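You operate a simulated robot arm through the tools that you are given. There is no shell and no other tool.

You run a simulated robot arm. Do the job below in one go: nothing can be reset, and whatever is moved stays where it is left.

TASK
Unbolt the grey chuck jaw with the green T-key and lay the jaw in the blue tray.
Fine: loosen both square bolts and put the key back.

Only the result counts: the job must be done as asked and must still hold three seconds after the hand-in. Knocking over, shifting, dropping, spilling or breaking anything else fails it.

THE ROBOT
A 7-joint arm with a two-finger parallel gripper, fixed in place. Base frame: the origin is at the foot of the arm, x ahead of it, y to its left, z up; the work surface is at about z = 800. Units: mm, rad, N and s.
Its first joint turns from -2.897 to 2.897 rad. Payload 4.4 kg.
The tool frame sits at the grasp point between the pads (the TCP): z along the fingers, y along the line on which they close. The tips reach 23 mm beyond it. Largest opening 94 mm; finger width 38, thickness 10; the body of the gripper, 54 by 96 mm, starts 39 mm behind the TCP.
Orientation is that of the tool frame in the base frame, as a unit quaternion [w, x, y, z]. With the fingers straight down and closing along the base's y, the tool's x points along the base's -x, its y along +y and its z along -z.

THE INTERFACE
- The arm moves only by the tool servo_tool. Its arguments are lists of equal length, an entry for each row: "translation": the shift along the tool's x, y, z in mm, a list of three; "angular": the turn, a rotation vector about the tool's x, y, z in rad, a list of three; "fingers": the finger opening in mm, from 0 to 94. In form: {"translation": [[x, y, z], ...], "angular": [[wx, wy, wz], ...], "fingers": [fingers, ...]}. A call has 1 to 20 rows; each row is the pose to reach, as a shift and turn from the pose commanded when the call began, along the tool's axes at that moment. Each row takes 0.2 s and may step no farther than 50 mm and 0.15 rad from the row before; otherwise, or with a gripper value out of range, the whole call is refused. A pose out of reach is approached as far as the arm can. The call stops where the force on the tool passes 40 N (or 10 N more than at its start, if that is more) or the arm is blocked; 0.2 s more then pass. Each finger travels about 72 mm/s and halts on what it meets, pressing with about 21 N; the grip force reading is that of the motor and also rises with nothing between the fingers. The clock runs only during rows and for 0.2 s after the last one: add rows that repeat a pose to give the fingers time. The reply holds the time, the measured pose of the TCP, the force on the tool along the base axes, the opening and the grip force, in the units named above and with some noise, with the torque about the TCP (base axes, N m) and any sound that the robot's microphone picked up, and new pictures: "pictures" is both (left out), scene, wrist or none.
- Cameras (640 x 400 px; columns grow to the right, rows downward): "scene" is fixed at [51.6, 500.7, 1396.9]; the picture's right is [-0.41, -0.91, 0.00], its down [-0.43, 0.19, -0.89] and it looks along [0.81, -0.36, -0.47] (base axes); focal length 345 px, centre (320, 200). "wrist" rides on the gripper at [86, 16, -74] in the tool frame; the picture's right is [-0.18, 0.98, 0.00], its down [-0.58, -0.11, -0.81] and it looks along [-0.79, -0.15, 0.59] (tool axes); focal length 243 px, centre (320, 200). There is no depth. A picture from a camera that has moved, and an enlarged one, comes with that camera's place and axes in the base frame and with its lens.
- inspect(camera, box): a new picture of the part [left, top, right, bottom] of that camera's present view, enlarged. No time passes.
- finish_job(): hands the job in; it is judged then, once.

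Nothing tells you positions but the pictures and the camera data. Unless the task says otherwise, let go and move clear before handing in.

The tools are called after "Emit:" as name(argument=value, ...) on one line, values as JSON. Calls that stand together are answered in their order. servo_tool: Moves the arm, as the interface text tells. Its arguments: {"type":"object","properties":{"translation":{"type":"array","items":{"type":"array","items":{"type":"number"}}},"angular":{"type":"array","items":{"type":"array","items":{"type":"number"}}},"fingers":{"type":"array","items":{"type":"number"}},"pictures":{"type":"string","enum":["both","scene","wrist","none"]}},"required":["translation","angular","fingers"]} The other tools are called the same way: inspect (camera, box) takes an enlarged picture of a part of a camera's view; finish_job () hands the job in.

At the start:

```text
clock: 0.0
tool_pos: [690.5, 432.3, 1099.6]
orientation: [0.0, 0.0, 1.0, 0.0]
contact_force: [-0.2, -1.5, 0.2]
ft_torque: [0.02, 0.02, 0.02]
gripper_width: 94.0
finger_force: 0.0
```

scene: 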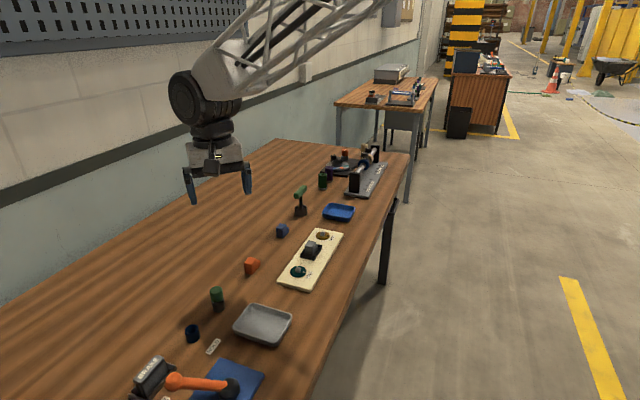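
wrist: 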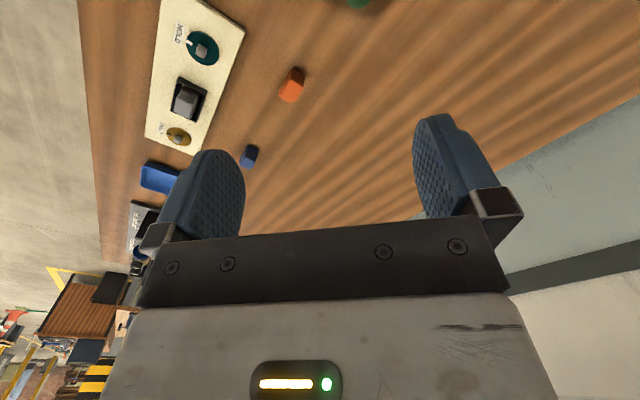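

I see a workbench with a cream board carrying a grey jaw between two round discs with square bolts, a green T-key standing in a holder, and a blue tray. I'll look closer at each before moving.

Emit:
inspect(camera="scene", box=[260, 210, 360, 300])

Emit:
inspect(camera="scene", box=[270, 140, 400, 230])

Emit:
inspect(camera="wrist", box=[120, 0, 280, 160])

Emit:
inspect(camera="scene", box=[120, 270, 320, 400])

```text
4.44 times, centred on (310, 255) of scene
camera zoom: at [51.6, 500.7, 1396.9], right [-0.41, -0.91, 0.0], down [-0.43, 0.19, -0.89], along [0.81, -0.36, -0.47], focal length 1532 px, centre (364, -44)
```

zoom: 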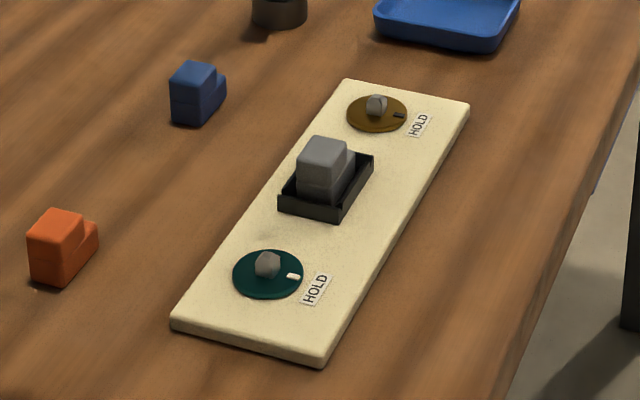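

```text
4.44 times, centred on (335, 185) of scene
camera zoom: at [51.6, 500.7, 1396.9], right [-0.41, -0.91, 0.0], down [-0.43, 0.19, -0.89], along [0.81, -0.36, -0.47], focal length 1532 px, centre (253, 267)
```

zoom: 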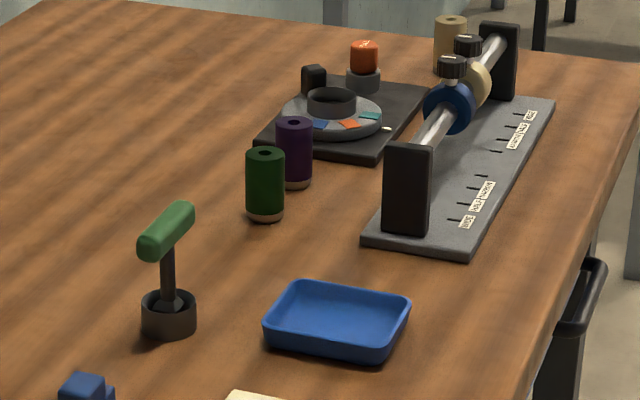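

```text
2.50 times, centred on (200, 80) of wrist
camera zoom: at [604.1, 447.9, 1171.8], right [0.18, 0.98, 0.0], down [0.58, -0.11, 0.81], along [0.79, -0.15, -0.59], focal length 606 px, centre (620, 500)
```

zoom: 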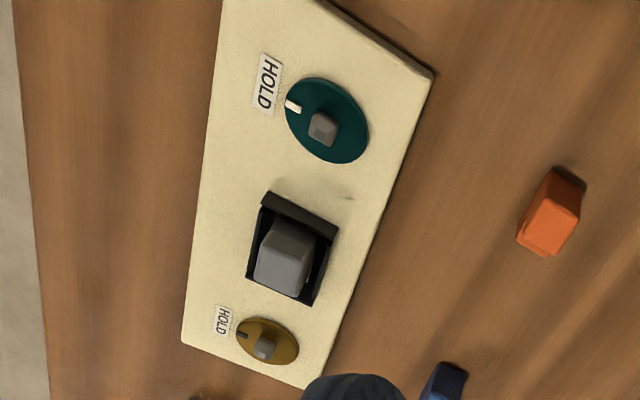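

```text
3.08 times, centred on (220, 335) of scene
camera zoom: at [51.6, 500.7, 1396.9], right [-0.41, -0.91, 0.0], down [-0.43, 0.19, -0.89], along [0.81, -0.36, -0.47], focal length 1061 px, centre (628, -215)
```

zoom: 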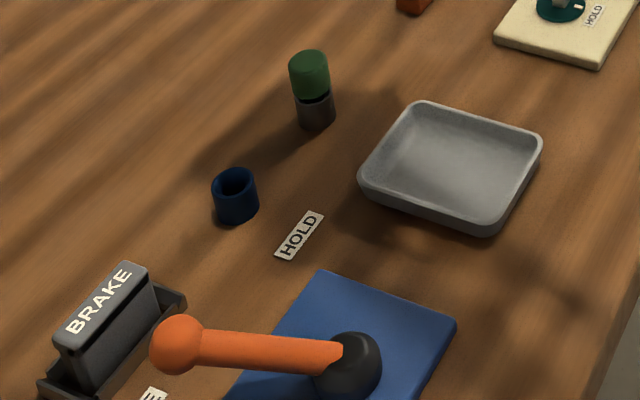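

The cream board runs diagonally, with the teal bolt near (717, 264), the gold bolt near (845, 136) and the grey jaw between them. The green T-key stands in its holder near (1015, 137). I'm moving above the board for a closer view with the wrist camera.

Emit:
servo_tool(translation=[[-15.6, -33.2, 11.4], [-31.3, -66.4, 22.7], [-46.9, -99.6, 34.1], [-62.6, -132.7, 45.5], [-78.2, -165.9, 56.9], [-93.9, -199.1, 68.2], [-109.5, -232.3, 79.6], [-109.5, -232.3, 79.6]], angular=[[0, 0, 0], [0, 0, 0], [0, 0, 0], [0, 0, 0], [0, 0, 0], [0, 0, 0], [0, 0, 0], [0, 0, 0]], fingers=[94, 94, 94, 94, 94, 94, 94, 94])

```text
clock: 1.8
tool_pos: [800.1, 199.3, 1019.7]
orientation: [0.0, 0.0, 1.0, 0.0]
contact_force: [-0.1, 0.3, -0.2]
ft_torque: [0.01, -0.02, -0.05]
gripper_width: 94.1
finger_force: 0.1
camera wrist: at [713.5, 214.8, 1091.3], right [0.18, 0.98, 0.0], down [0.58, -0.11, 0.81], along [0.79, -0.15, -0.59], focal length 243 px, centre (320, 200)
```

scene: 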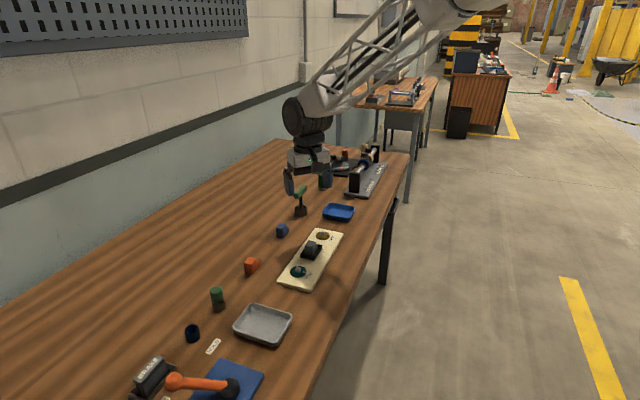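
wrist: 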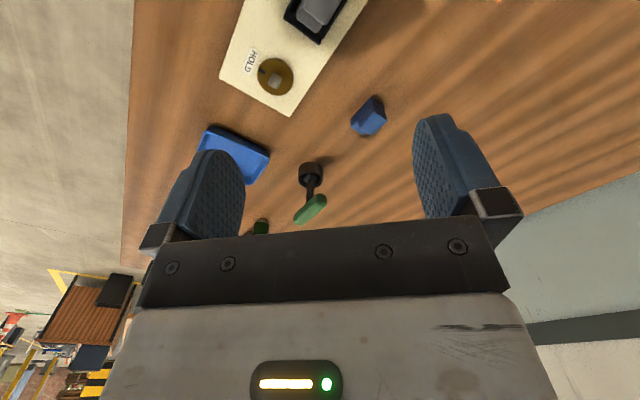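

The wrist view now shows the key in its holder, the tray, and the gold bolt. I'm enlarging these.

Emit:
inspect(camera="wrist", box=[260, 140, 380, 230])

Emit:
inspect(camera="wrist", box=[200, 0, 380, 130])

Emit:
inspect(camera="scene", box=[270, 165, 350, 225])

```text
4.44 times, centred on (320, 185) of wrist
camera zoom: at [713.5, 214.8, 1091.3], right [0.18, 0.98, 0.0], down [0.58, -0.11, 0.81], along [0.79, -0.15, -0.59], focal length 1078 px, centre (320, 267)
```

zoom: 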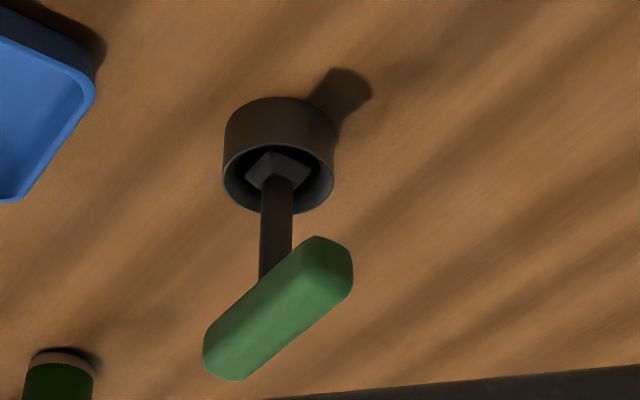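

```text
3.08 times, centred on (290, 65) of wrist
camera zoom: at [713.5, 214.8, 1091.3], right [0.18, 0.98, 0.0], down [0.58, -0.11, 0.81], along [0.79, -0.15, -0.59], focal length 746 px, centre (412, 615)
```

zoom: 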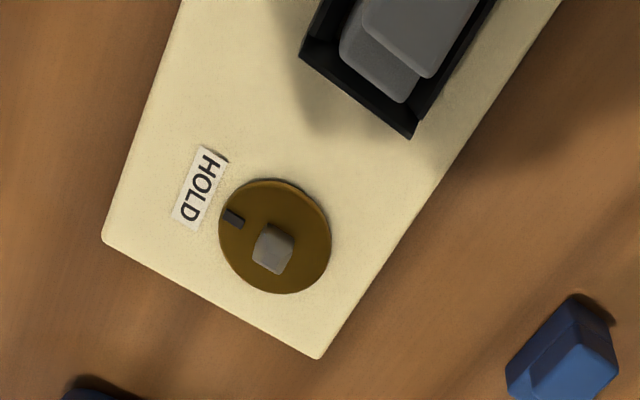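

```text
6.67 times, centred on (310, 195) of scene
camera zoom: at [51.6, 500.7, 1396.9], right [-0.41, -0.91, 0.0], down [-0.43, 0.19, -0.89], along [0.81, -0.36, -0.47], focal length 2299 px, centre (387, 233)
```

zoom: 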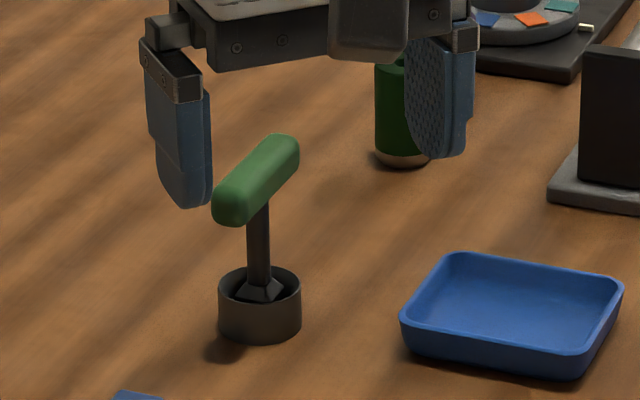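

The key handle is near (1010, 143, 886), running about 129° in the table plane, and its square head is in line with the handle. Next I'm taking a close look at the teal bolt.

Emit:
servo_tool(translation=[[27.4, 13.2, 24.5], [54.8, 26.5, 49.0], [82.2, 39.8, 73.5], [109.7, 53.0, 98.0], [137.1, 66.2, 122.5], [164.5, 79.5, 147.0], [164.5, 79.5, 147.0]], angular=[[0, 0, 0], [0, 0, 0], [0, 0, 0], [0, 0, 0], [0, 0, 0], [0, 0, 0], [0, 0, 0]], fingers=[94, 94, 94, 94, 94, 94, 94], pictures="wrist")

Emit:
inspect(camera="wrist", box=[230, 100, 410, 230])

```text
clock: 3.4
tool_pos: [635.9, 280.0, 871.5]
orientation: [0.0, 0.0, 1.0, -0.001]
contact_force: [-0.7, 0.4, -0.2]
ft_torque: [-0.03, -0.01, -0.03]
gripper_width: 93.9
finger_force: 0.1
camera wrist: at [549.1, 295.7, 944.0], right [0.18, 0.98, 0.0], down [0.58, -0.11, 0.81], along [0.79, -0.15, -0.59], focal length 243 px, centre (320, 200)
```

wrist: 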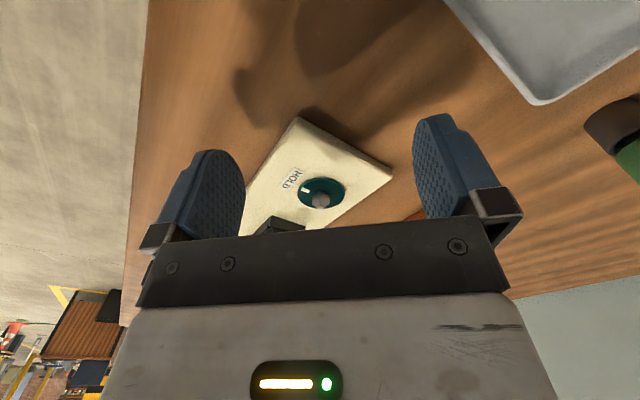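

```text
3.08 times, centred on (320, 165) of wrist
camera zoom: at [549.1, 295.7, 944.0], right [0.18, 0.98, 0.0], down [0.58, -0.11, 0.81], along [0.79, -0.15, -0.59], focal length 746 px, centre (320, 308)
```

zoom: 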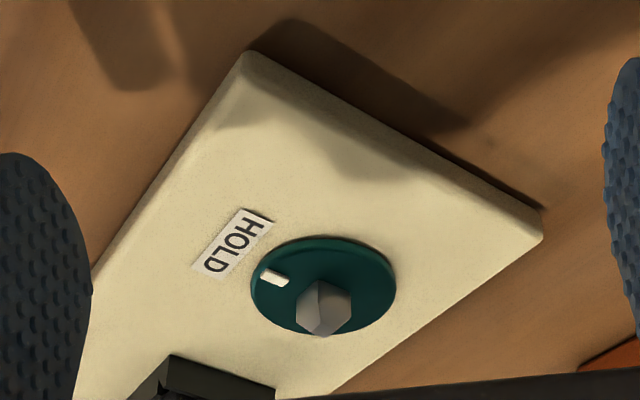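

The teal bolt's square head is visible; I'm zooming in further to read its angle and height.

Emit:
inspect(camera="wrist", box=[285, 165, 365, 220])

Emit:
inspect(camera="scene", box=[275, 225, 350, 290])

```text
7.27 times, centred on (325, 192) of wrist
camera zoom: at [549.1, 295.7, 944.0], right [0.18, 0.98, 0.0], down [0.58, -0.11, 0.81], along [0.79, -0.15, -0.59], focal length 1764 px, centre (284, 254)
```

zoom: 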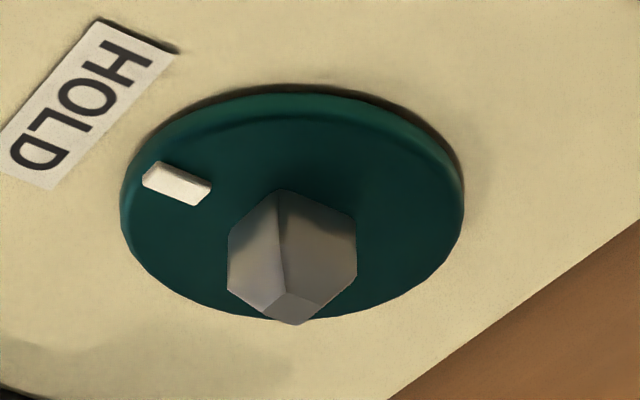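

```text
6.15 times, centred on (312, 258) of scene
camera zoom: at [51.6, 500.7, 1396.9], right [-0.41, -0.91, 0.0], down [-0.43, 0.19, -0.89], along [0.81, -0.36, -0.47], focal length 2122 px, centre (366, -154)
```

zoom: 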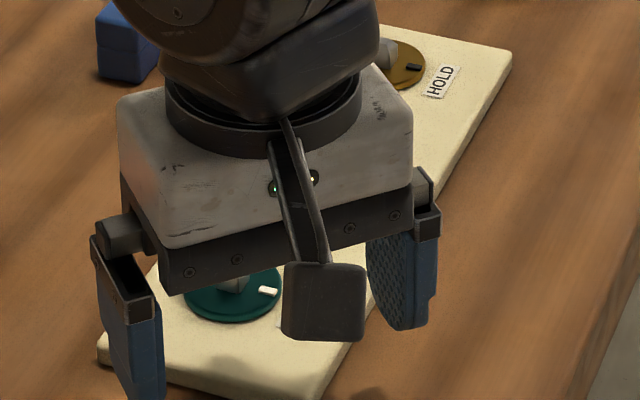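

Emit:
inspect(camera="wrist", box=[306, 186, 338, 206])

```text
16.00 times, centred on (322, 196) of wrist
camera zoom: at [549.1, 295.7, 944.0], right [0.18, 0.98, 0.0], down [0.58, -0.11, 0.81], along [0.79, -0.15, -0.59], focal length 3882 px, centre (288, 264)
```

zoom: 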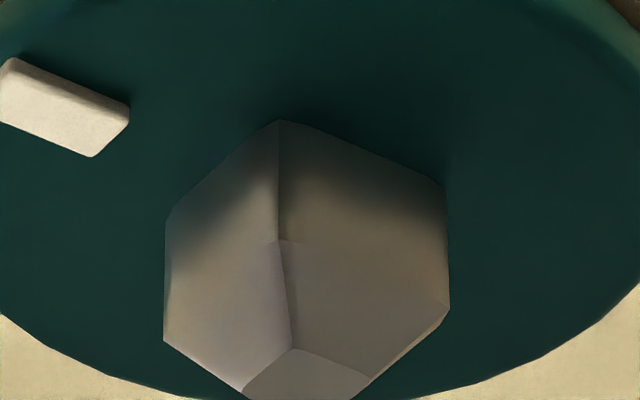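

The teal bolt's square sits at about ±45° in base axes, in line with the board, with a chamfered head roughly 10 mm across. I'm going higher for a steeper view so I can triangulate both bolts and the jaw.

Emit:
servo_tool(translation=[[-13.6, -7.4, -31.8], [-27.3, -14.8, -63.5], [-40.9, -22.1, -95.3], [-54.5, -29.5, -127.0], [-54.5, -29.5, -127.0]], angular=[[0, 0, 0], [0, 0, 0], [0, 0, 0], [0, 0, 0], [0, 0, 0]], fingers=[94, 94, 94, 94, 94], pictures="wrist")

Emit:
inspect(camera="wrist", box=[300, 30, 380, 80])

Emit:
inspect(camera="wrist", box=[230, 140, 310, 190])

Emit:
inspect(camera="wrist", box=[240, 80, 340, 145])

```text
clock: 4.6
tool_pos: [691.4, 246.6, 998.7]
orientation: [0.0, 0.0, 1.0, 0.0]
contact_force: [0.4, -0.9, -0.6]
ft_torque: [0.01, 0.05, -0.01]
gripper_width: 93.9
finger_force: 0.0
camera wrist: at [604.7, 264.2, 1071.8], right [0.18, 0.98, 0.0], down [0.58, -0.11, 0.81], along [0.79, -0.15, -0.59], focal length 243 px, centre (320, 200)
```

wrist: 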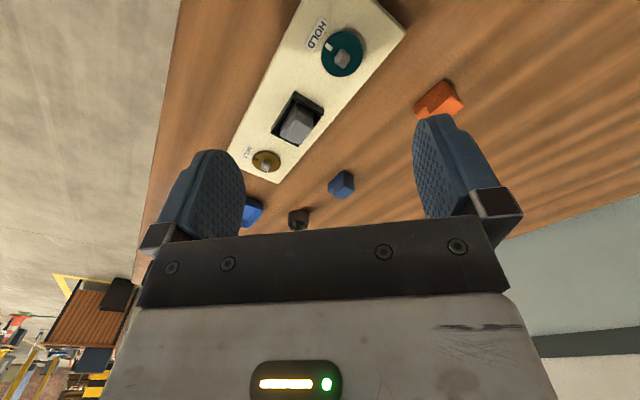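

```text
8.00 times, centred on (340, 55) of wrist
camera zoom: at [604.7, 264.2, 1071.8], right [0.18, 0.98, 0.0], down [0.58, -0.11, 0.81], along [0.79, -0.15, -0.59], focal length 1941 px, centre (160, 1360)
```

zoom: 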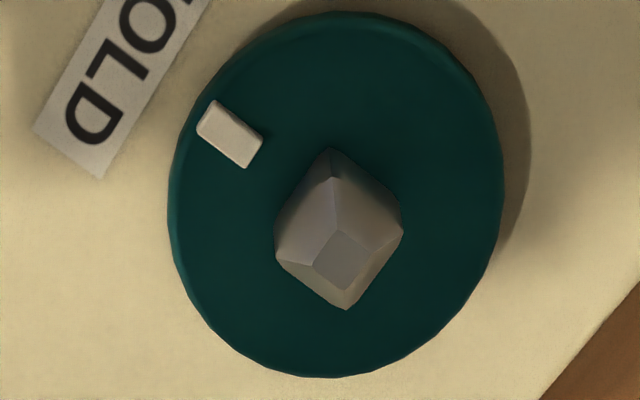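

```text
8.00 times, centred on (270, 165) of wrist
camera zoom: at [604.7, 264.2, 1071.8], right [0.18, 0.98, 0.0], down [0.58, -0.11, 0.81], along [0.79, -0.15, -0.59], focal length 1941 px, centre (720, 480)
```

zoom: 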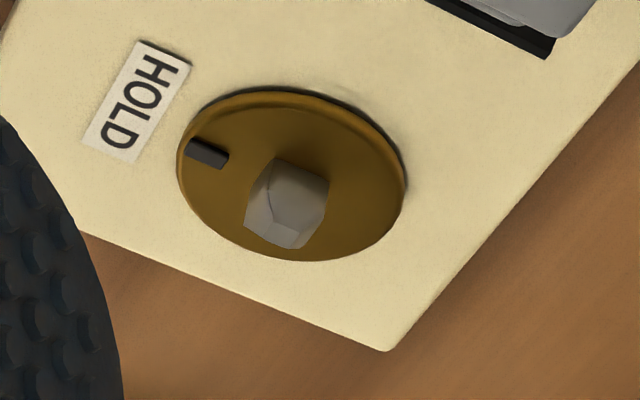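

```text
6.15 times, centred on (290, 112) of wrist
camera zoom: at [604.7, 264.2, 1071.8], right [0.18, 0.98, 0.0], down [0.58, -0.11, 0.81], along [0.79, -0.15, -0.59], focal length 1493 px, centre (505, 738)
```

zoom: 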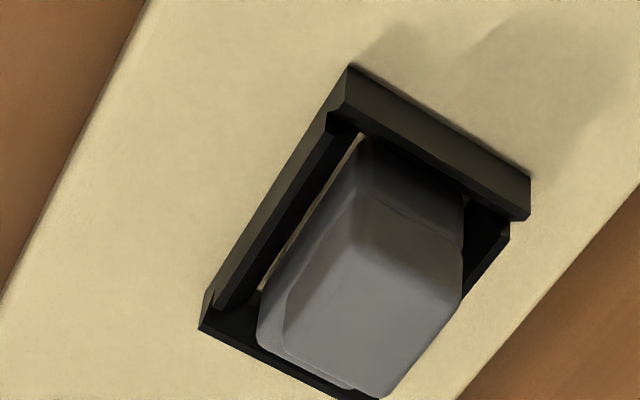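

The steep view shows the teal and gold bolts and the jaw in its black frame. I'm holding still for one call to see how noisy the pose readings are.

Emit:
servo_tool(translation=[[0, 0, 0], [0, 0, 0]], angular=[[0, 0, 0], [0, 0, 0]], fingers=[94, 94], pictures="wrist")

Emit:
inspect(camera="wrist", box=[300, 30, 380, 80])

Emit:
inspect(camera="wrist", box=[250, 150, 282, 170])

```text
clock: 5.2
tool_pos: [691.9, 248.0, 997.9]
orientation: [0.0, 0.0, 1.0, 0.001]
contact_force: [0.2, 0.2, 0.0]
ft_torque: [0.0, -0.02, 0.0]
gripper_width: 94.0
finger_force: 0.0
camera wrist: at [604.6, 264.3, 1071.6], right [0.18, 0.98, 0.0], down [0.58, -0.11, 0.81], along [0.79, -0.15, -0.59], focal length 243 px, centre (320, 200)
```

wrist: 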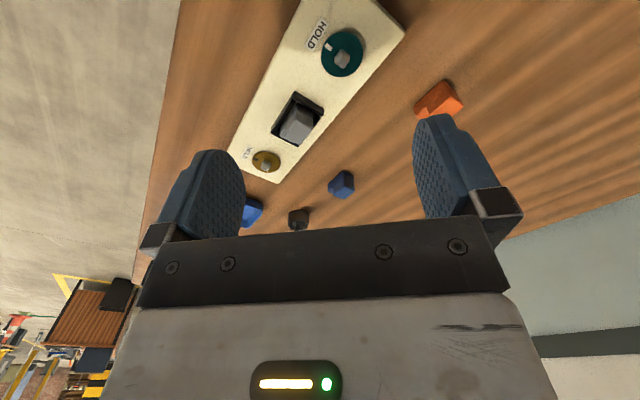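

```text
8.00 times, centred on (340, 55) of wrist
camera zoom: at [604.6, 264.3, 1071.6], right [0.18, 0.98, 0.0], down [0.58, -0.11, 0.81], along [0.79, -0.15, -0.59], focal length 1941 px, centre (160, 1360)
```

zoom: 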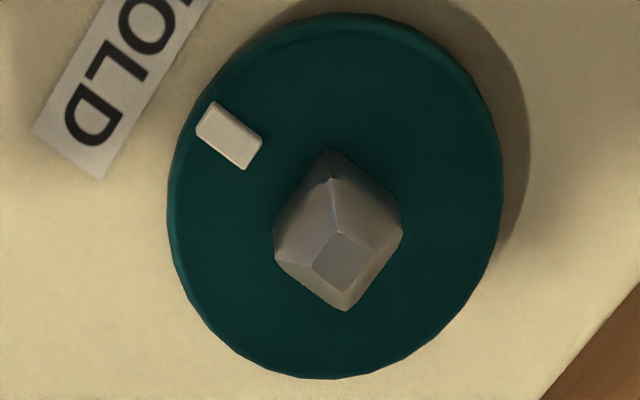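

```text
16.00 times, centred on (266, 160) of wrist
camera zoom: at [604.6, 264.3, 1071.6], right [0.18, 0.98, 0.0], down [0.58, -0.11, 0.81], along [0.79, -0.15, -0.59], focal length 3882 px, centre (1184, 840)
```

zoom: 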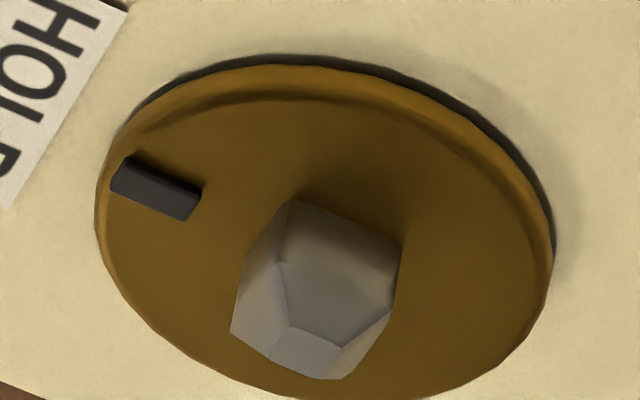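

Emit:
inspect(camera="wrist", box=[330, 46, 354, 71])

Emit:
inspect(camera="wrist", box=[255, 154, 279, 169])

```text
16.00 times, centred on (342, 58) of wrist
camera zoom: at [604.6, 264.3, 1071.6], right [0.18, 0.98, 0.0], down [0.58, -0.11, 0.81], along [0.79, -0.15, -0.59], focal length 3882 px, centre (-32, 2464)
```

zoom: 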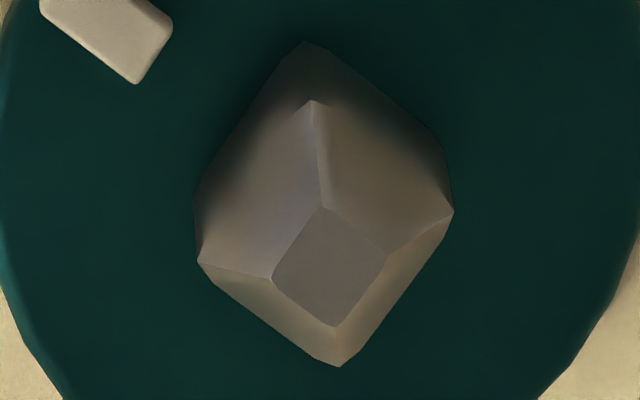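

```text
16.00 times, centred on (267, 162) of wrist
camera zoom: at [604.6, 264.3, 1071.6], right [0.18, 0.98, 0.0], down [0.58, -0.11, 0.81], along [0.79, -0.15, -0.59], focal length 3882 px, centre (1168, 816)
```

zoom: 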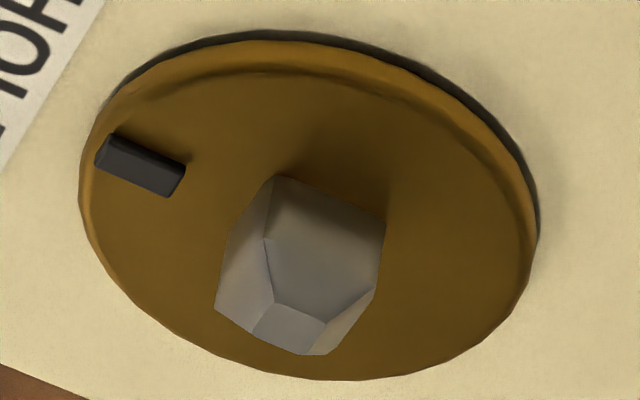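

Triangulation puts the teal bolt at (717.3, 265.4) and the gold bolt at (844.8, 138.3). Both are 11 mm squares at 45°, with the disc top at z≈815 and the bolt shoulder at z≈823. Next I'm turning the tool 45° and going to look at the key.

Emit:
servo_tool(translation=[[-35.7, 8.0, 2.9], [-71.5, 15.9, 5.9], [-107.2, 23.9, 8.8], [-142.9, 31.8, 11.7], [-178.7, 39.8, 14.7], [-214.4, 47.7, 17.6], [-214.4, 47.7, 17.6], [-214.4, 47.7, 17.6]], angular=[[0, 0, 0.131], [0, 0, 0.262], [0, 0, 0.393], [0, 0, 0.524], [0, 0, 0.654], [0, 0, 0.7854], [0, 0, 0.7854], [0, 0, 0.7854]], fingers=[94, 94, 94, 94, 94, 94, 94, 94])

Emit:
inspect(camera="wrist", box=[270, 145, 370, 220])

```text
clock: 7.0
tool_pos: [903.9, 296.5, 982.2]
orientation: [0.0, 0.383, 0.924, 0.0]
contact_force: [0.6, 0.5, -0.1]
ft_torque: [0.01, 0.03, 0.0]
gripper_width: 94.0
finger_force: 0.1
camera wrist: at [854.0, 369.4, 1054.1], right [0.83, 0.56, 0.0], down [0.33, -0.49, 0.81], along [0.46, -0.67, -0.59], focal length 243 px, centre (320, 200)
```

scene: 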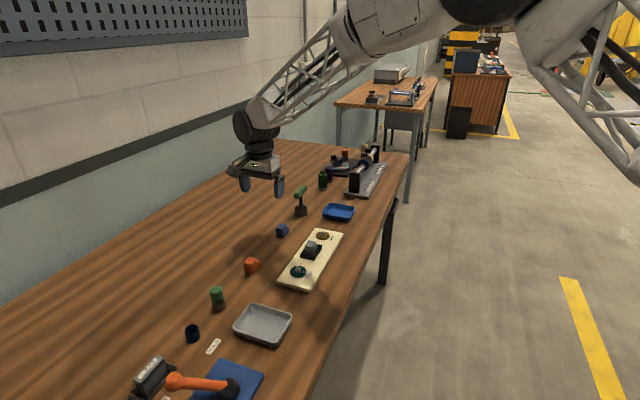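
wrist: 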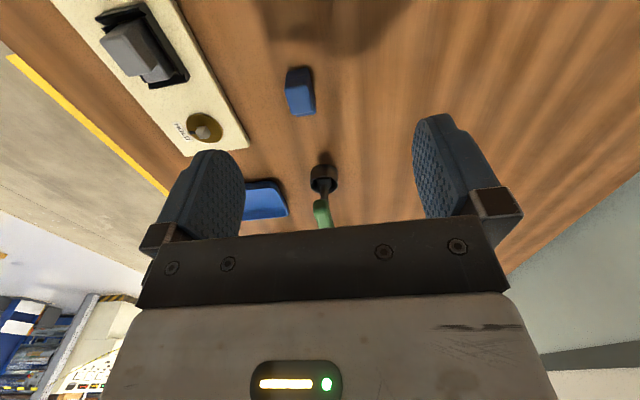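

```text
5.33 times, centred on (320, 182) of wrist
camera zoom: at [854.0, 369.4, 1054.1], right [0.83, 0.56, 0.0], down [0.33, -0.49, 0.81], along [0.46, -0.67, -0.59], focal length 1294 px, centre (320, 293)
```

zoom: 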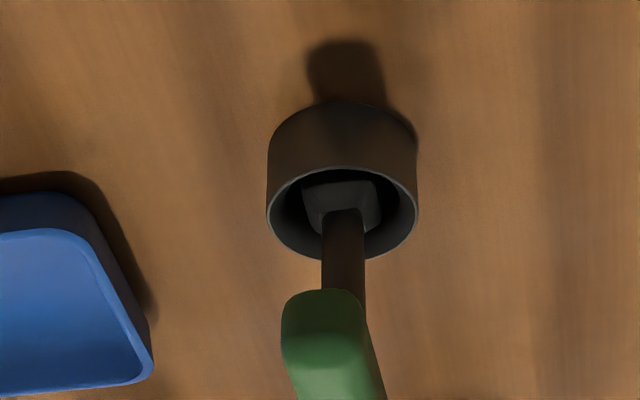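

The holder sits at about (1017, 142), with its rim at z≈822 and the handle centre at z≈882. That is near the edge of the arm's reach, so I'm testing whether the vertical tool can get above it at a safe height.

Emit:
servo_tool(translation=[[-38.0, -5.8, 2.0], [-76.0, -11.6, 4.0], [-114.0, -17.4, 6.1], [-152.0, -23.2, 8.1], [-189.9, -29.0, 10.1], [-189.9, -29.0, 10.1], [-189.9, -29.0, 10.1]], angular=[[0, 0, 0], [0, 0, 0], [0, 0, 0], [0, 0, 0], [0, 0, 0], [0, 0, 0], [0, 0, 0]], fingers=[94, 94, 94, 94, 94, 94, 94])

Emit:
inspect(camera="wrist", box=[240, 60, 420, 200])

Emit:
inspect(camera="scene", box=[260, 130, 360, 230])

```text
clock: 8.6
tool_pos: [1018.5, 143.3, 972.0]
orientation: [0.0, 0.382, 0.924, 0.0]
contact_force: [-0.5, -0.1, 0.1]
ft_torque: [0.0, 0.01, 0.0]
gripper_width: 93.8
finger_force: 0.1
camera wrist: at [967.9, 215.2, 1044.3], right [0.82, 0.57, 0.0], down [0.33, -0.49, 0.81], along [0.46, -0.66, -0.59], focal length 243 px, centre (320, 200)
```

scene: 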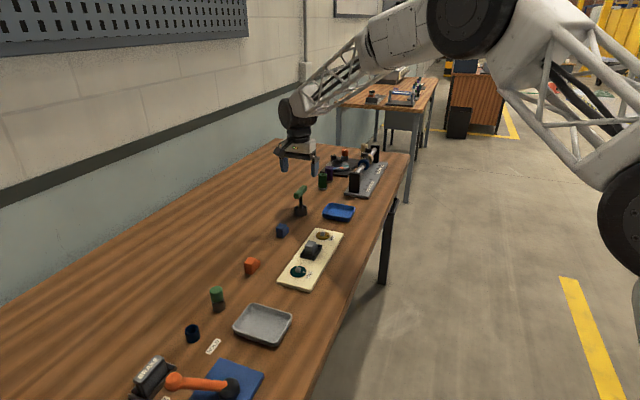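
wrist: 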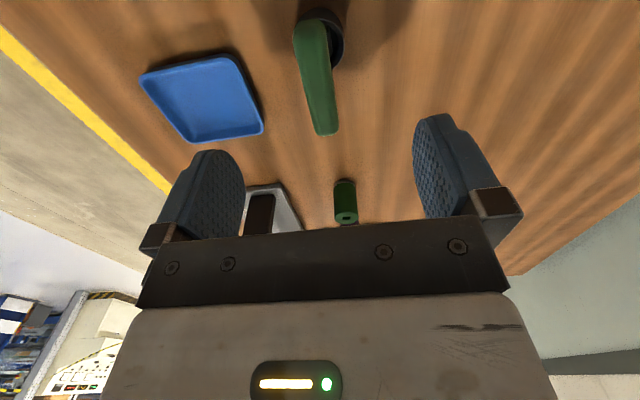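

```text
2.86 times, centred on (330, 130) of wrist
camera zoom: at [967.9, 215.2, 1044.3], right [0.82, 0.57, 0.0], down [0.33, -0.49, 0.81], along [0.46, -0.66, -0.59], focal length 693 px, centre (291, 400)
```

zoom: 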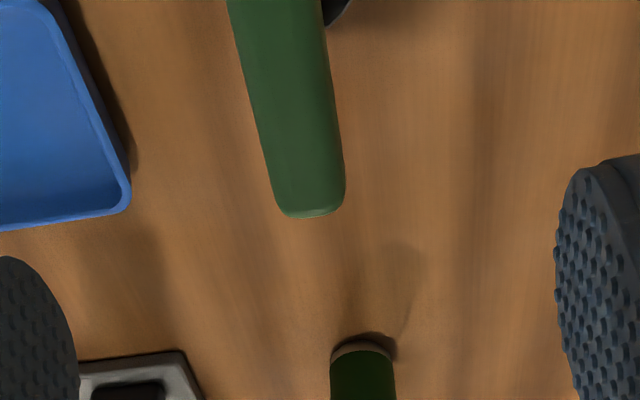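

```text
4.00 times, centred on (310, 180) of scene
camera zoom: at [51.6, 500.7, 1396.9], right [-0.41, -0.91, 0.0], down [-0.43, 0.19, -0.89], along [0.81, -0.36, -0.47], focal length 1379 px, centre (360, 280)
```

zoom: 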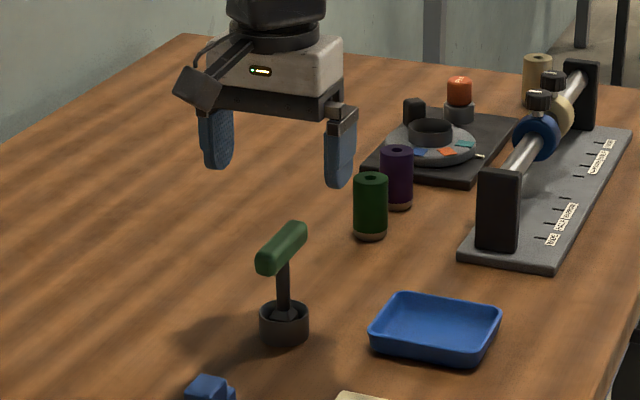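

The arm reaches above the key with the tool vertical. I'm enlarging the handle from above to get its exact centre line.

Emit:
inspect(camera="wrist", box=[260, 0, 400, 140])

```text
2.86 times, centred on (330, 70) of wrist
camera zoom: at [967.9, 215.2, 1044.3], right [0.82, 0.57, 0.0], down [0.33, -0.49, 0.81], along [0.46, -0.66, -0.59], focal length 693 px, centre (291, 571)
```

zoom: 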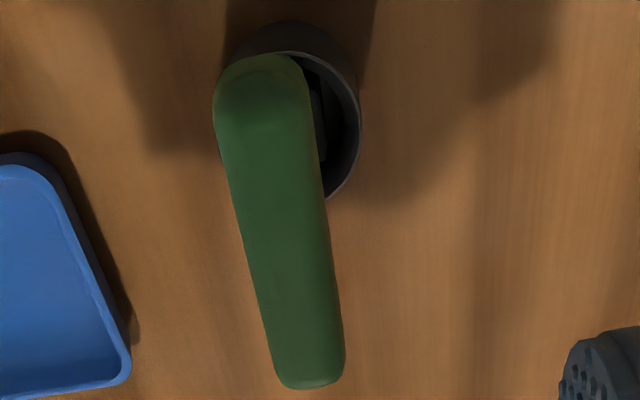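

The handle's centre is at (1017.6, 142.7) along -45°, and the TCP is right above it. I'm descending to z≈881 and closing on the handle.

Emit:
servo_tool(translation=[[0, 0, 25], [0, 0, 50], [0, 0, 70], [0, 0, 84], [0, 0, 89], [0, 0, 89]], angular=[[0, 0, 0], [0, 0, 0], [0, 0, 0], [0, 0, 0], [0, 0, 0], [0, 0, 0]], fingers=[94, 94, 94, 94, 94, 94])

Emit:
inspect(camera="wrist", box=[220, 80, 440, 240])

Emit:
inspect(camera="scene", box=[270, 150, 350, 230])

```text
clock: 10.0
tool_pos: [1018.8, 143.1, 882.8]
orientation: [0.0, 0.382, 0.924, 0.0]
contact_force: [0.0, -1.1, -0.2]
ft_torque: [-0.02, 0.01, -0.03]
gripper_width: 94.0
finger_force: 0.0
camera wrist: at [968.8, 216.2, 955.6], right [0.82, 0.57, 0.0], down [0.33, -0.49, 0.81], along [0.46, -0.66, -0.59], focal length 243 px, centre (320, 200)
```

scene: 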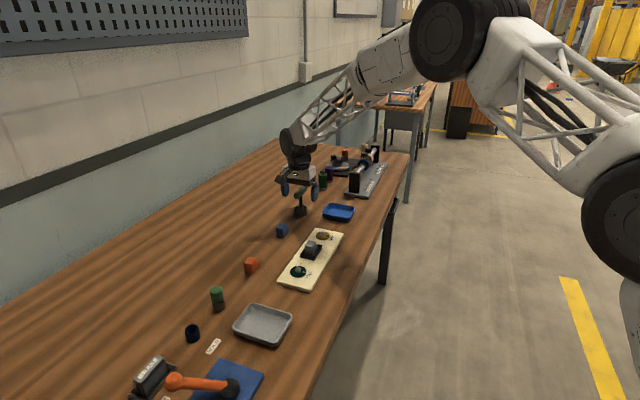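
wrist: 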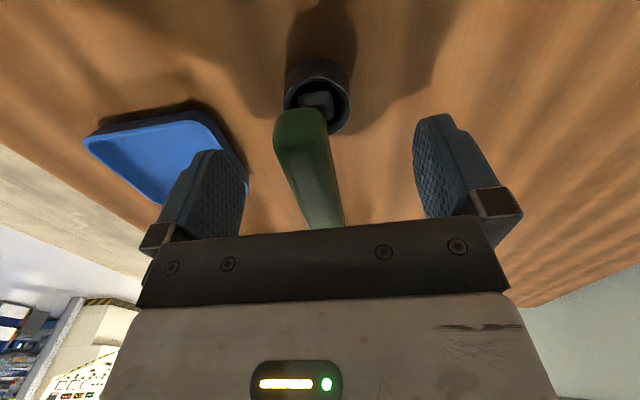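

```text
2.50 times, centred on (330, 160) of wrist
camera zoom: at [968.8, 216.2, 955.6], right [0.82, 0.57, 0.0], down [0.33, -0.49, 0.81], along [0.46, -0.66, -0.59], focal length 606 px, centre (295, 300)
```

zoom: 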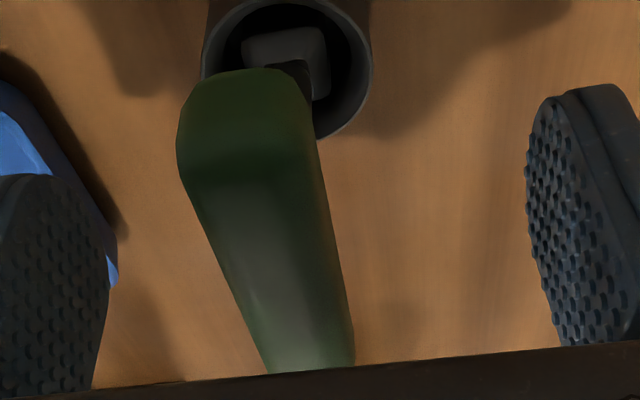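

```text
5.00 times, centred on (310, 190) of scene
camera zoom: at [51.6, 500.7, 1396.9], right [-0.41, -0.91, 0.0], down [-0.43, 0.19, -0.89], along [0.81, -0.36, -0.47], focal length 1724 px, centre (370, 250)
```

zoom: 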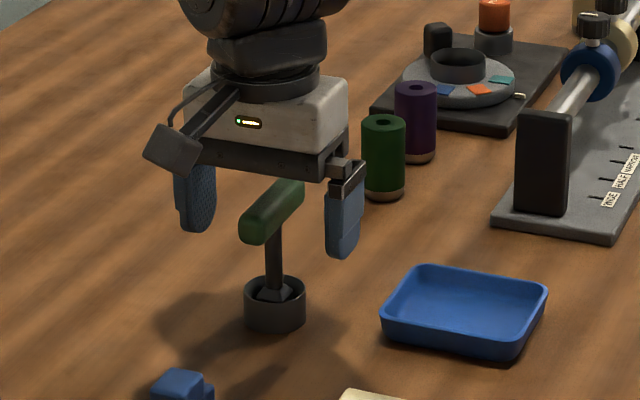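

The handle lies between the pads, about 2 mm to one side. I'm shifting 2 mm and closing the fingers.

Emit:
servo_tool(translation=[[0, -2, 0], [0, -2, 0], [0, -2, 0], [0, -2, 0], [0, -2, 0], [0, -2, 0], [0, -2, 0], [0, -2, 0]], angular=[[0, 0, 0], [0, 0, 0], [0, 0, 0], [0, 0, 0], [0, 0, 0], [0, 0, 0], [0, 0, 0], [0, 0, 0]], fingers=[94, 60, 30, 15, 5, 0, 0, 0])

Emit:
inspect(camera="wrist", box=[220, 80, 440, 240])

Emit:
inspect(camera="scene", box=[270, 150, 350, 230])

```text
clock: 11.8
tool_pos: [1017.5, 142.2, 883.1]
orientation: [0.0, 0.381, 0.924, 0.001]
contact_force: [-0.8, 0.1, 0.2]
ft_torque: [-0.04, 0.02, 0.05]
gripper_width: 19.8
finger_force: 20.5
camera wrist: at [967.5, 215.0, 955.5], right [0.82, 0.57, 0.0], down [0.33, -0.49, 0.81], along [0.46, -0.66, -0.59], focal length 243 px, centre (320, 200)
```

scene: 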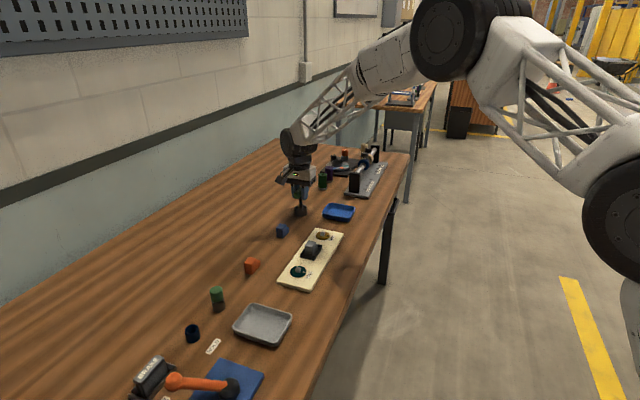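
wrist: 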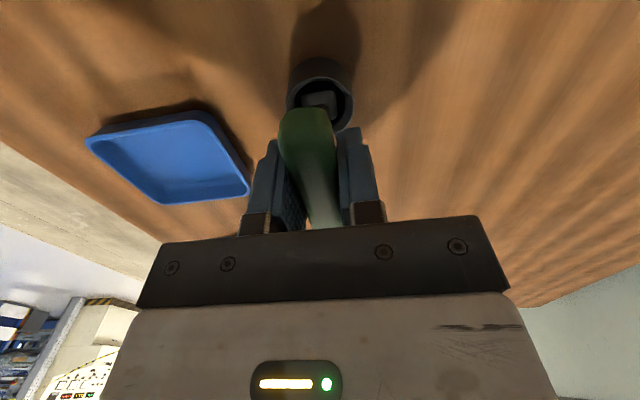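

```text
2.50 times, centred on (330, 160) of wrist
camera zoom: at [967.5, 215.0, 955.5], right [0.82, 0.57, 0.0], down [0.33, -0.49, 0.81], along [0.46, -0.66, -0.59], focal length 606 px, centre (295, 300)
```

zoom: 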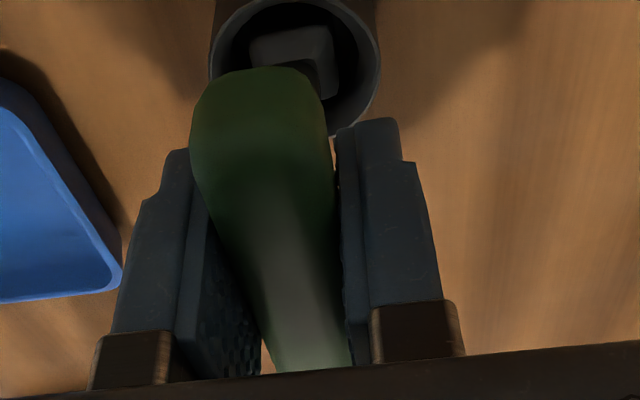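

```text
5.00 times, centred on (310, 190) of scene
camera zoom: at [51.6, 500.7, 1396.9], right [-0.41, -0.91, 0.0], down [-0.43, 0.19, -0.89], along [0.81, -0.36, -0.47], focal length 1724 px, centre (370, 250)
```

zoom: 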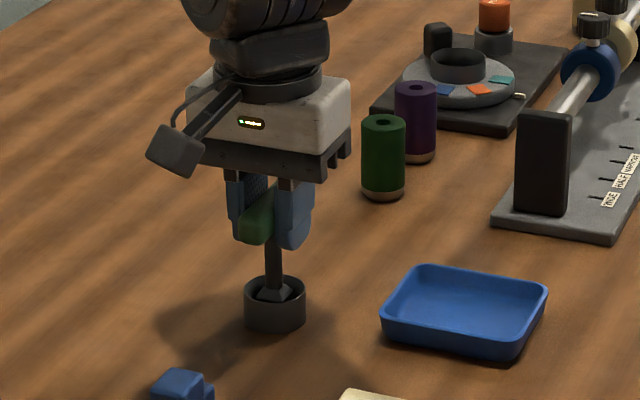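

The handle is gripped at 19.8 mm wide. I'm lifting the key straight out of its holder and checking it.

Emit:
servo_tool(translation=[[0, 0, -10], [0, 0, -25], [0, 0, -45], [0, 0, -65], [0, 0, -80], [0, 0, -80]], angular=[[0, 0, 0], [0, 0, 0], [0, 0, 0], [0, 0, 0], [0, 0, 0], [0, 0, 0]], fingers=[0, 0, 0, 0, 0, 0])

Emit:
inspect(camera="wrist", box=[220, 20, 440, 180])

Emit:
inspect(camera="scene", box=[270, 140, 350, 220])

```text
clock: 13.2
tool_pos: [1017.0, 141.1, 962.2]
orientation: [0.001, 0.382, 0.924, 0.0]
contact_force: [-0.2, -0.2, -1.0]
ft_torque: [-0.01, -0.02, 0.0]
gripper_width: 19.7
finger_force: 21.0
camera wrist: at [966.9, 213.7, 1035.3], right [0.82, 0.57, 0.0], down [0.33, -0.49, 0.81], along [0.46, -0.67, -0.59], focal length 243 px, centre (320, 200)
```

scene: 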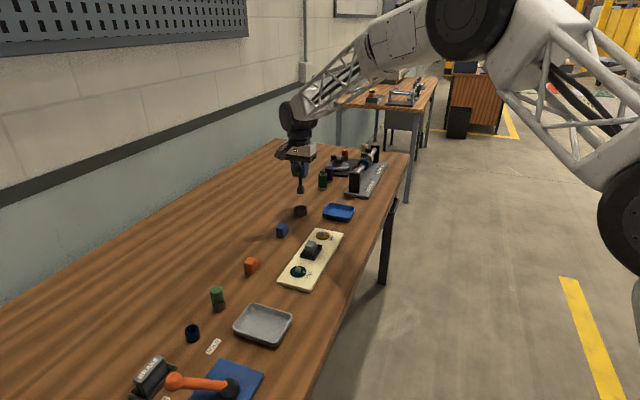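
wrist: 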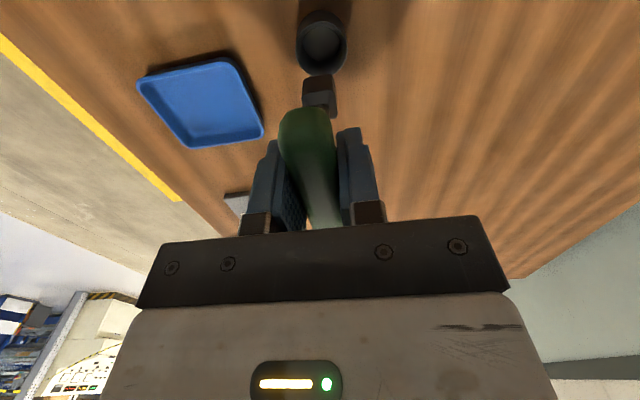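

```text
2.50 times, centred on (330, 100) of wrist
camera zoom: at [966.9, 213.7, 1035.3], right [0.82, 0.57, 0.0], down [0.33, -0.49, 0.81], along [0.46, -0.67, -0.59], focal length 606 px, centre (295, 450)
```

zoom: 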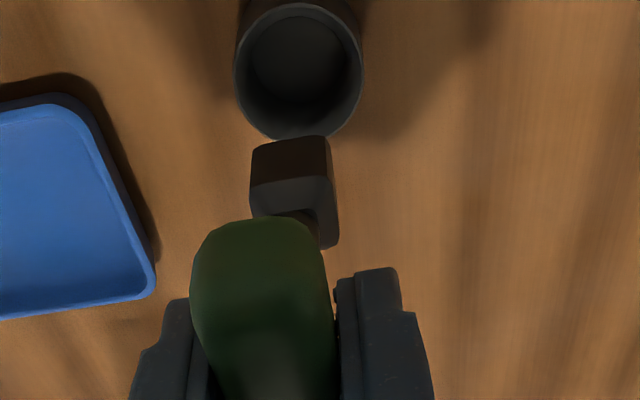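

```text
5.00 times, centred on (310, 180) of scene
camera zoom: at [51.6, 500.7, 1396.9], right [-0.41, -0.91, 0.0], down [-0.43, 0.19, -0.89], along [0.81, -0.36, -0.47], focal length 1724 px, centre (370, 300)
```

zoom: 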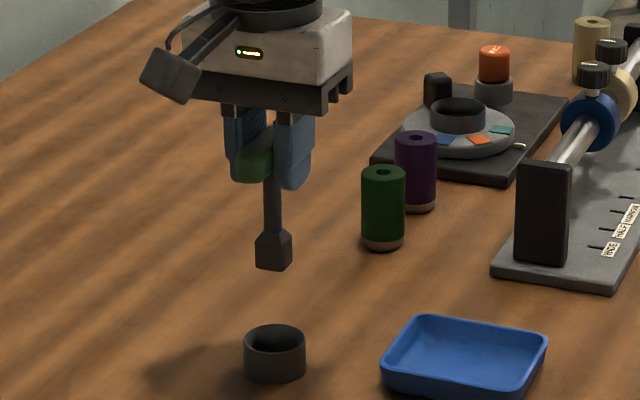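

The key is held vertically; its socket bottom is about 80 mm below the TCP, and its axis is at the TCP to within about 0.5 mm. I'm carrying it above the gold bolt at (844.8, 138.3).

Emit:
servo_tool(translation=[[23.9, -24.7, 3.0], [47.8, -49.5, 8.0], [71.6, -74.2, 16.0], [95.5, -99.0, 25.0], [119.4, -123.7, 36.0], [119.4, -123.7, 36.0], [119.4, -123.7, 36.0]], angular=[[0, 0, 0], [0, 0, 0], [0, 0, 0], [0, 0, 0], [0, 0, 0], [0, 0, 0], [0, 0, 0]], fingers=[0, 0, 0, 0, 0, 0, 0])

Emit:
inspect(camera="wrist", box=[270, 20, 370, 120])

Emit:
inspect(camera="scene", box=[280, 180, 360, 260])

```text
clock: 14.8
tool_pos: [846.3, 139.0, 926.4]
orientation: [0.0, 0.382, 0.924, -0.001]
contact_force: [0.0, -0.2, -1.0]
ft_torque: [0.04, -0.01, -0.02]
gripper_width: 19.8
finger_force: 21.2
camera wrist: at [795.3, 210.9, 999.2], right [0.82, 0.57, 0.0], down [0.33, -0.49, 0.81], along [0.46, -0.66, -0.59], focal length 243 px, centre (320, 200)
```

scene: 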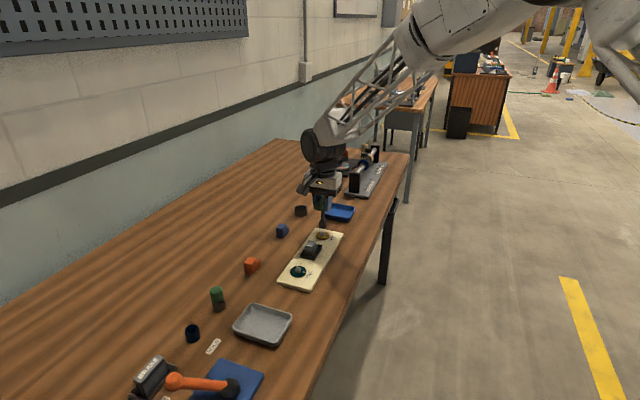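
wrist: 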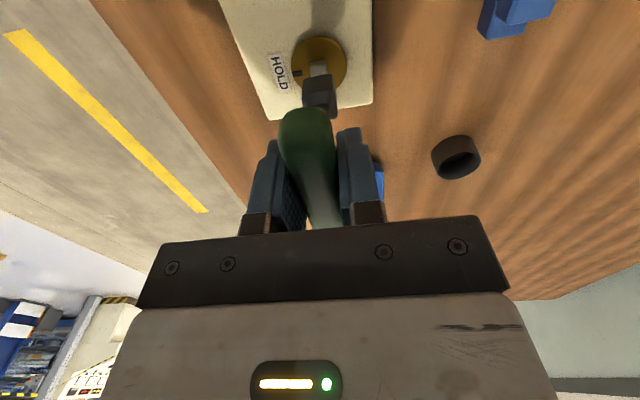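

```text
4.00 times, centred on (320, 70) of wrist
camera zoom: at [795.3, 210.9, 999.2], right [0.82, 0.57, 0.0], down [0.33, -0.49, 0.81], along [0.46, -0.66, -0.59], focal length 970 px, centre (320, 720)
```

zoom: 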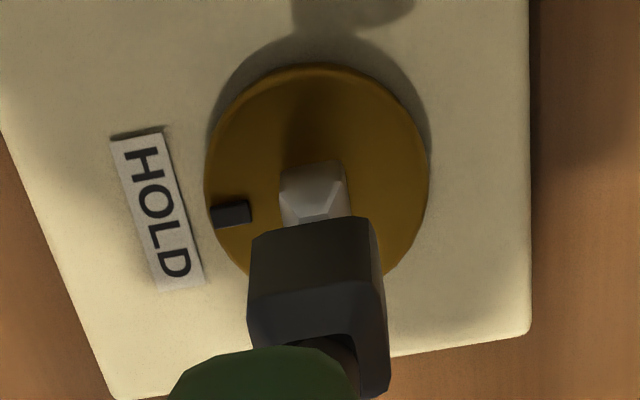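

```text
5.00 times, centred on (320, 220) of scene
camera zoom: at [51.6, 500.7, 1396.9], right [-0.41, -0.91, 0.0], down [-0.43, 0.19, -0.89], along [0.81, -0.36, -0.47], focal length 1724 px, centre (320, 100)
```

zoom: 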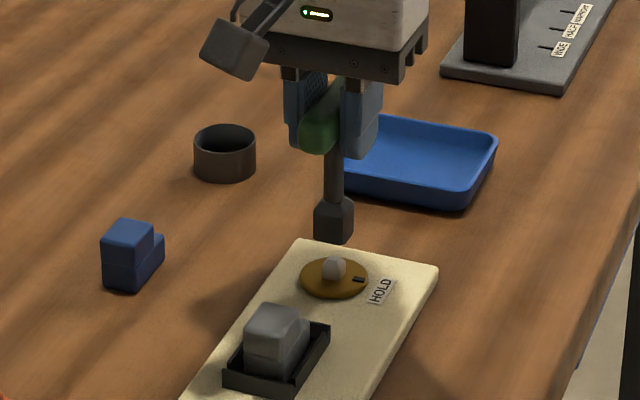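

The TCP is over the gold bolt to within a millimetre. I'm trimming sideways by half a millimetre and lowering slowly until the socket starts over the chamfer.

Emit:
servo_tool(translation=[[0, -0.6, 6], [0, -0.6, 12], [0, -0.6, 15], [0, -0.6, 17], [0, -0.6, 19], [0, -0.6, 21], [0, -0.6, 21]], angular=[[0, 0, 0], [0, 0, 0], [0, 0, 0], [0, 0, 0], [0, 0, 0], [0, 0, 0], [0, 0, 0]], fingers=[0, 0, 0, 0, 0, 0, 0], pictures="wrist")

Emit:
inspect(camera="wrist", box=[270, 20, 370, 120])

Emit:
inspect(camera="scene", box=[290, 190, 350, 250])

```text
clock: 16.4
tool_pos: [846.1, 137.9, 904.6]
orientation: [0.0, 0.383, 0.924, 0.001]
contact_force: [-0.5, 0.4, -1.2]
ft_torque: [0.04, 0.02, -0.03]
gripper_width: 19.9
finger_force: 21.2
camera wrist: at [795.2, 210.0, 978.0], right [0.82, 0.57, 0.0], down [0.33, -0.49, 0.81], along [0.46, -0.67, -0.59], focal length 243 px, centre (320, 200)
```

wrist: 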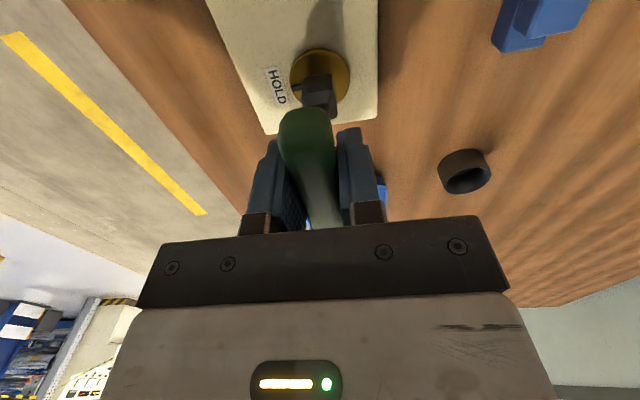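

```text
4.00 times, centred on (320, 70) of wrist
camera zoom: at [795.2, 210.0, 978.0], right [0.82, 0.57, 0.0], down [0.33, -0.49, 0.81], along [0.46, -0.67, -0.59], focal length 970 px, centre (320, 720)
```

zoom: 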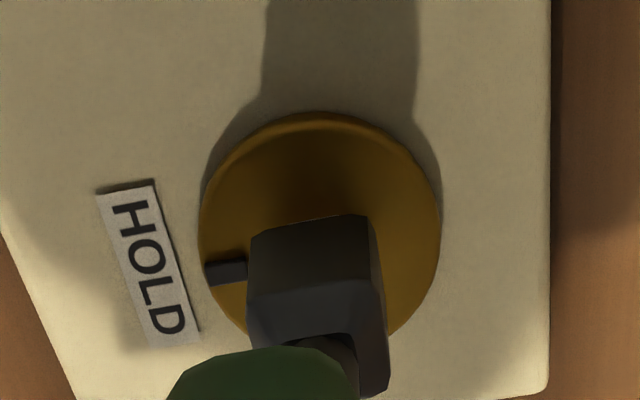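

```text
6.67 times, centred on (320, 220) of scene
camera zoom: at [51.6, 500.7, 1396.9], right [-0.41, -0.91, 0.0], down [-0.43, 0.19, -0.89], along [0.81, -0.36, -0.47], focal length 2299 px, centre (320, 67)
```

zoom: 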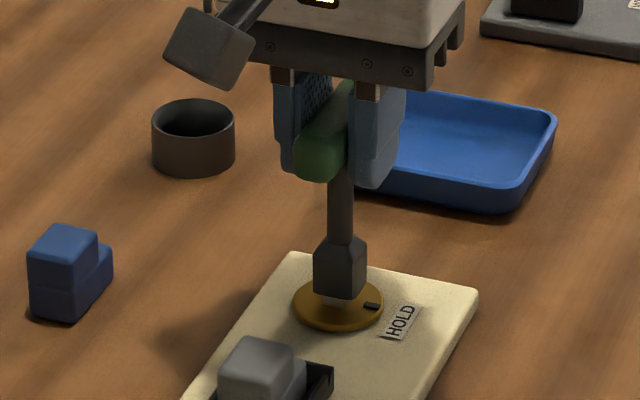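

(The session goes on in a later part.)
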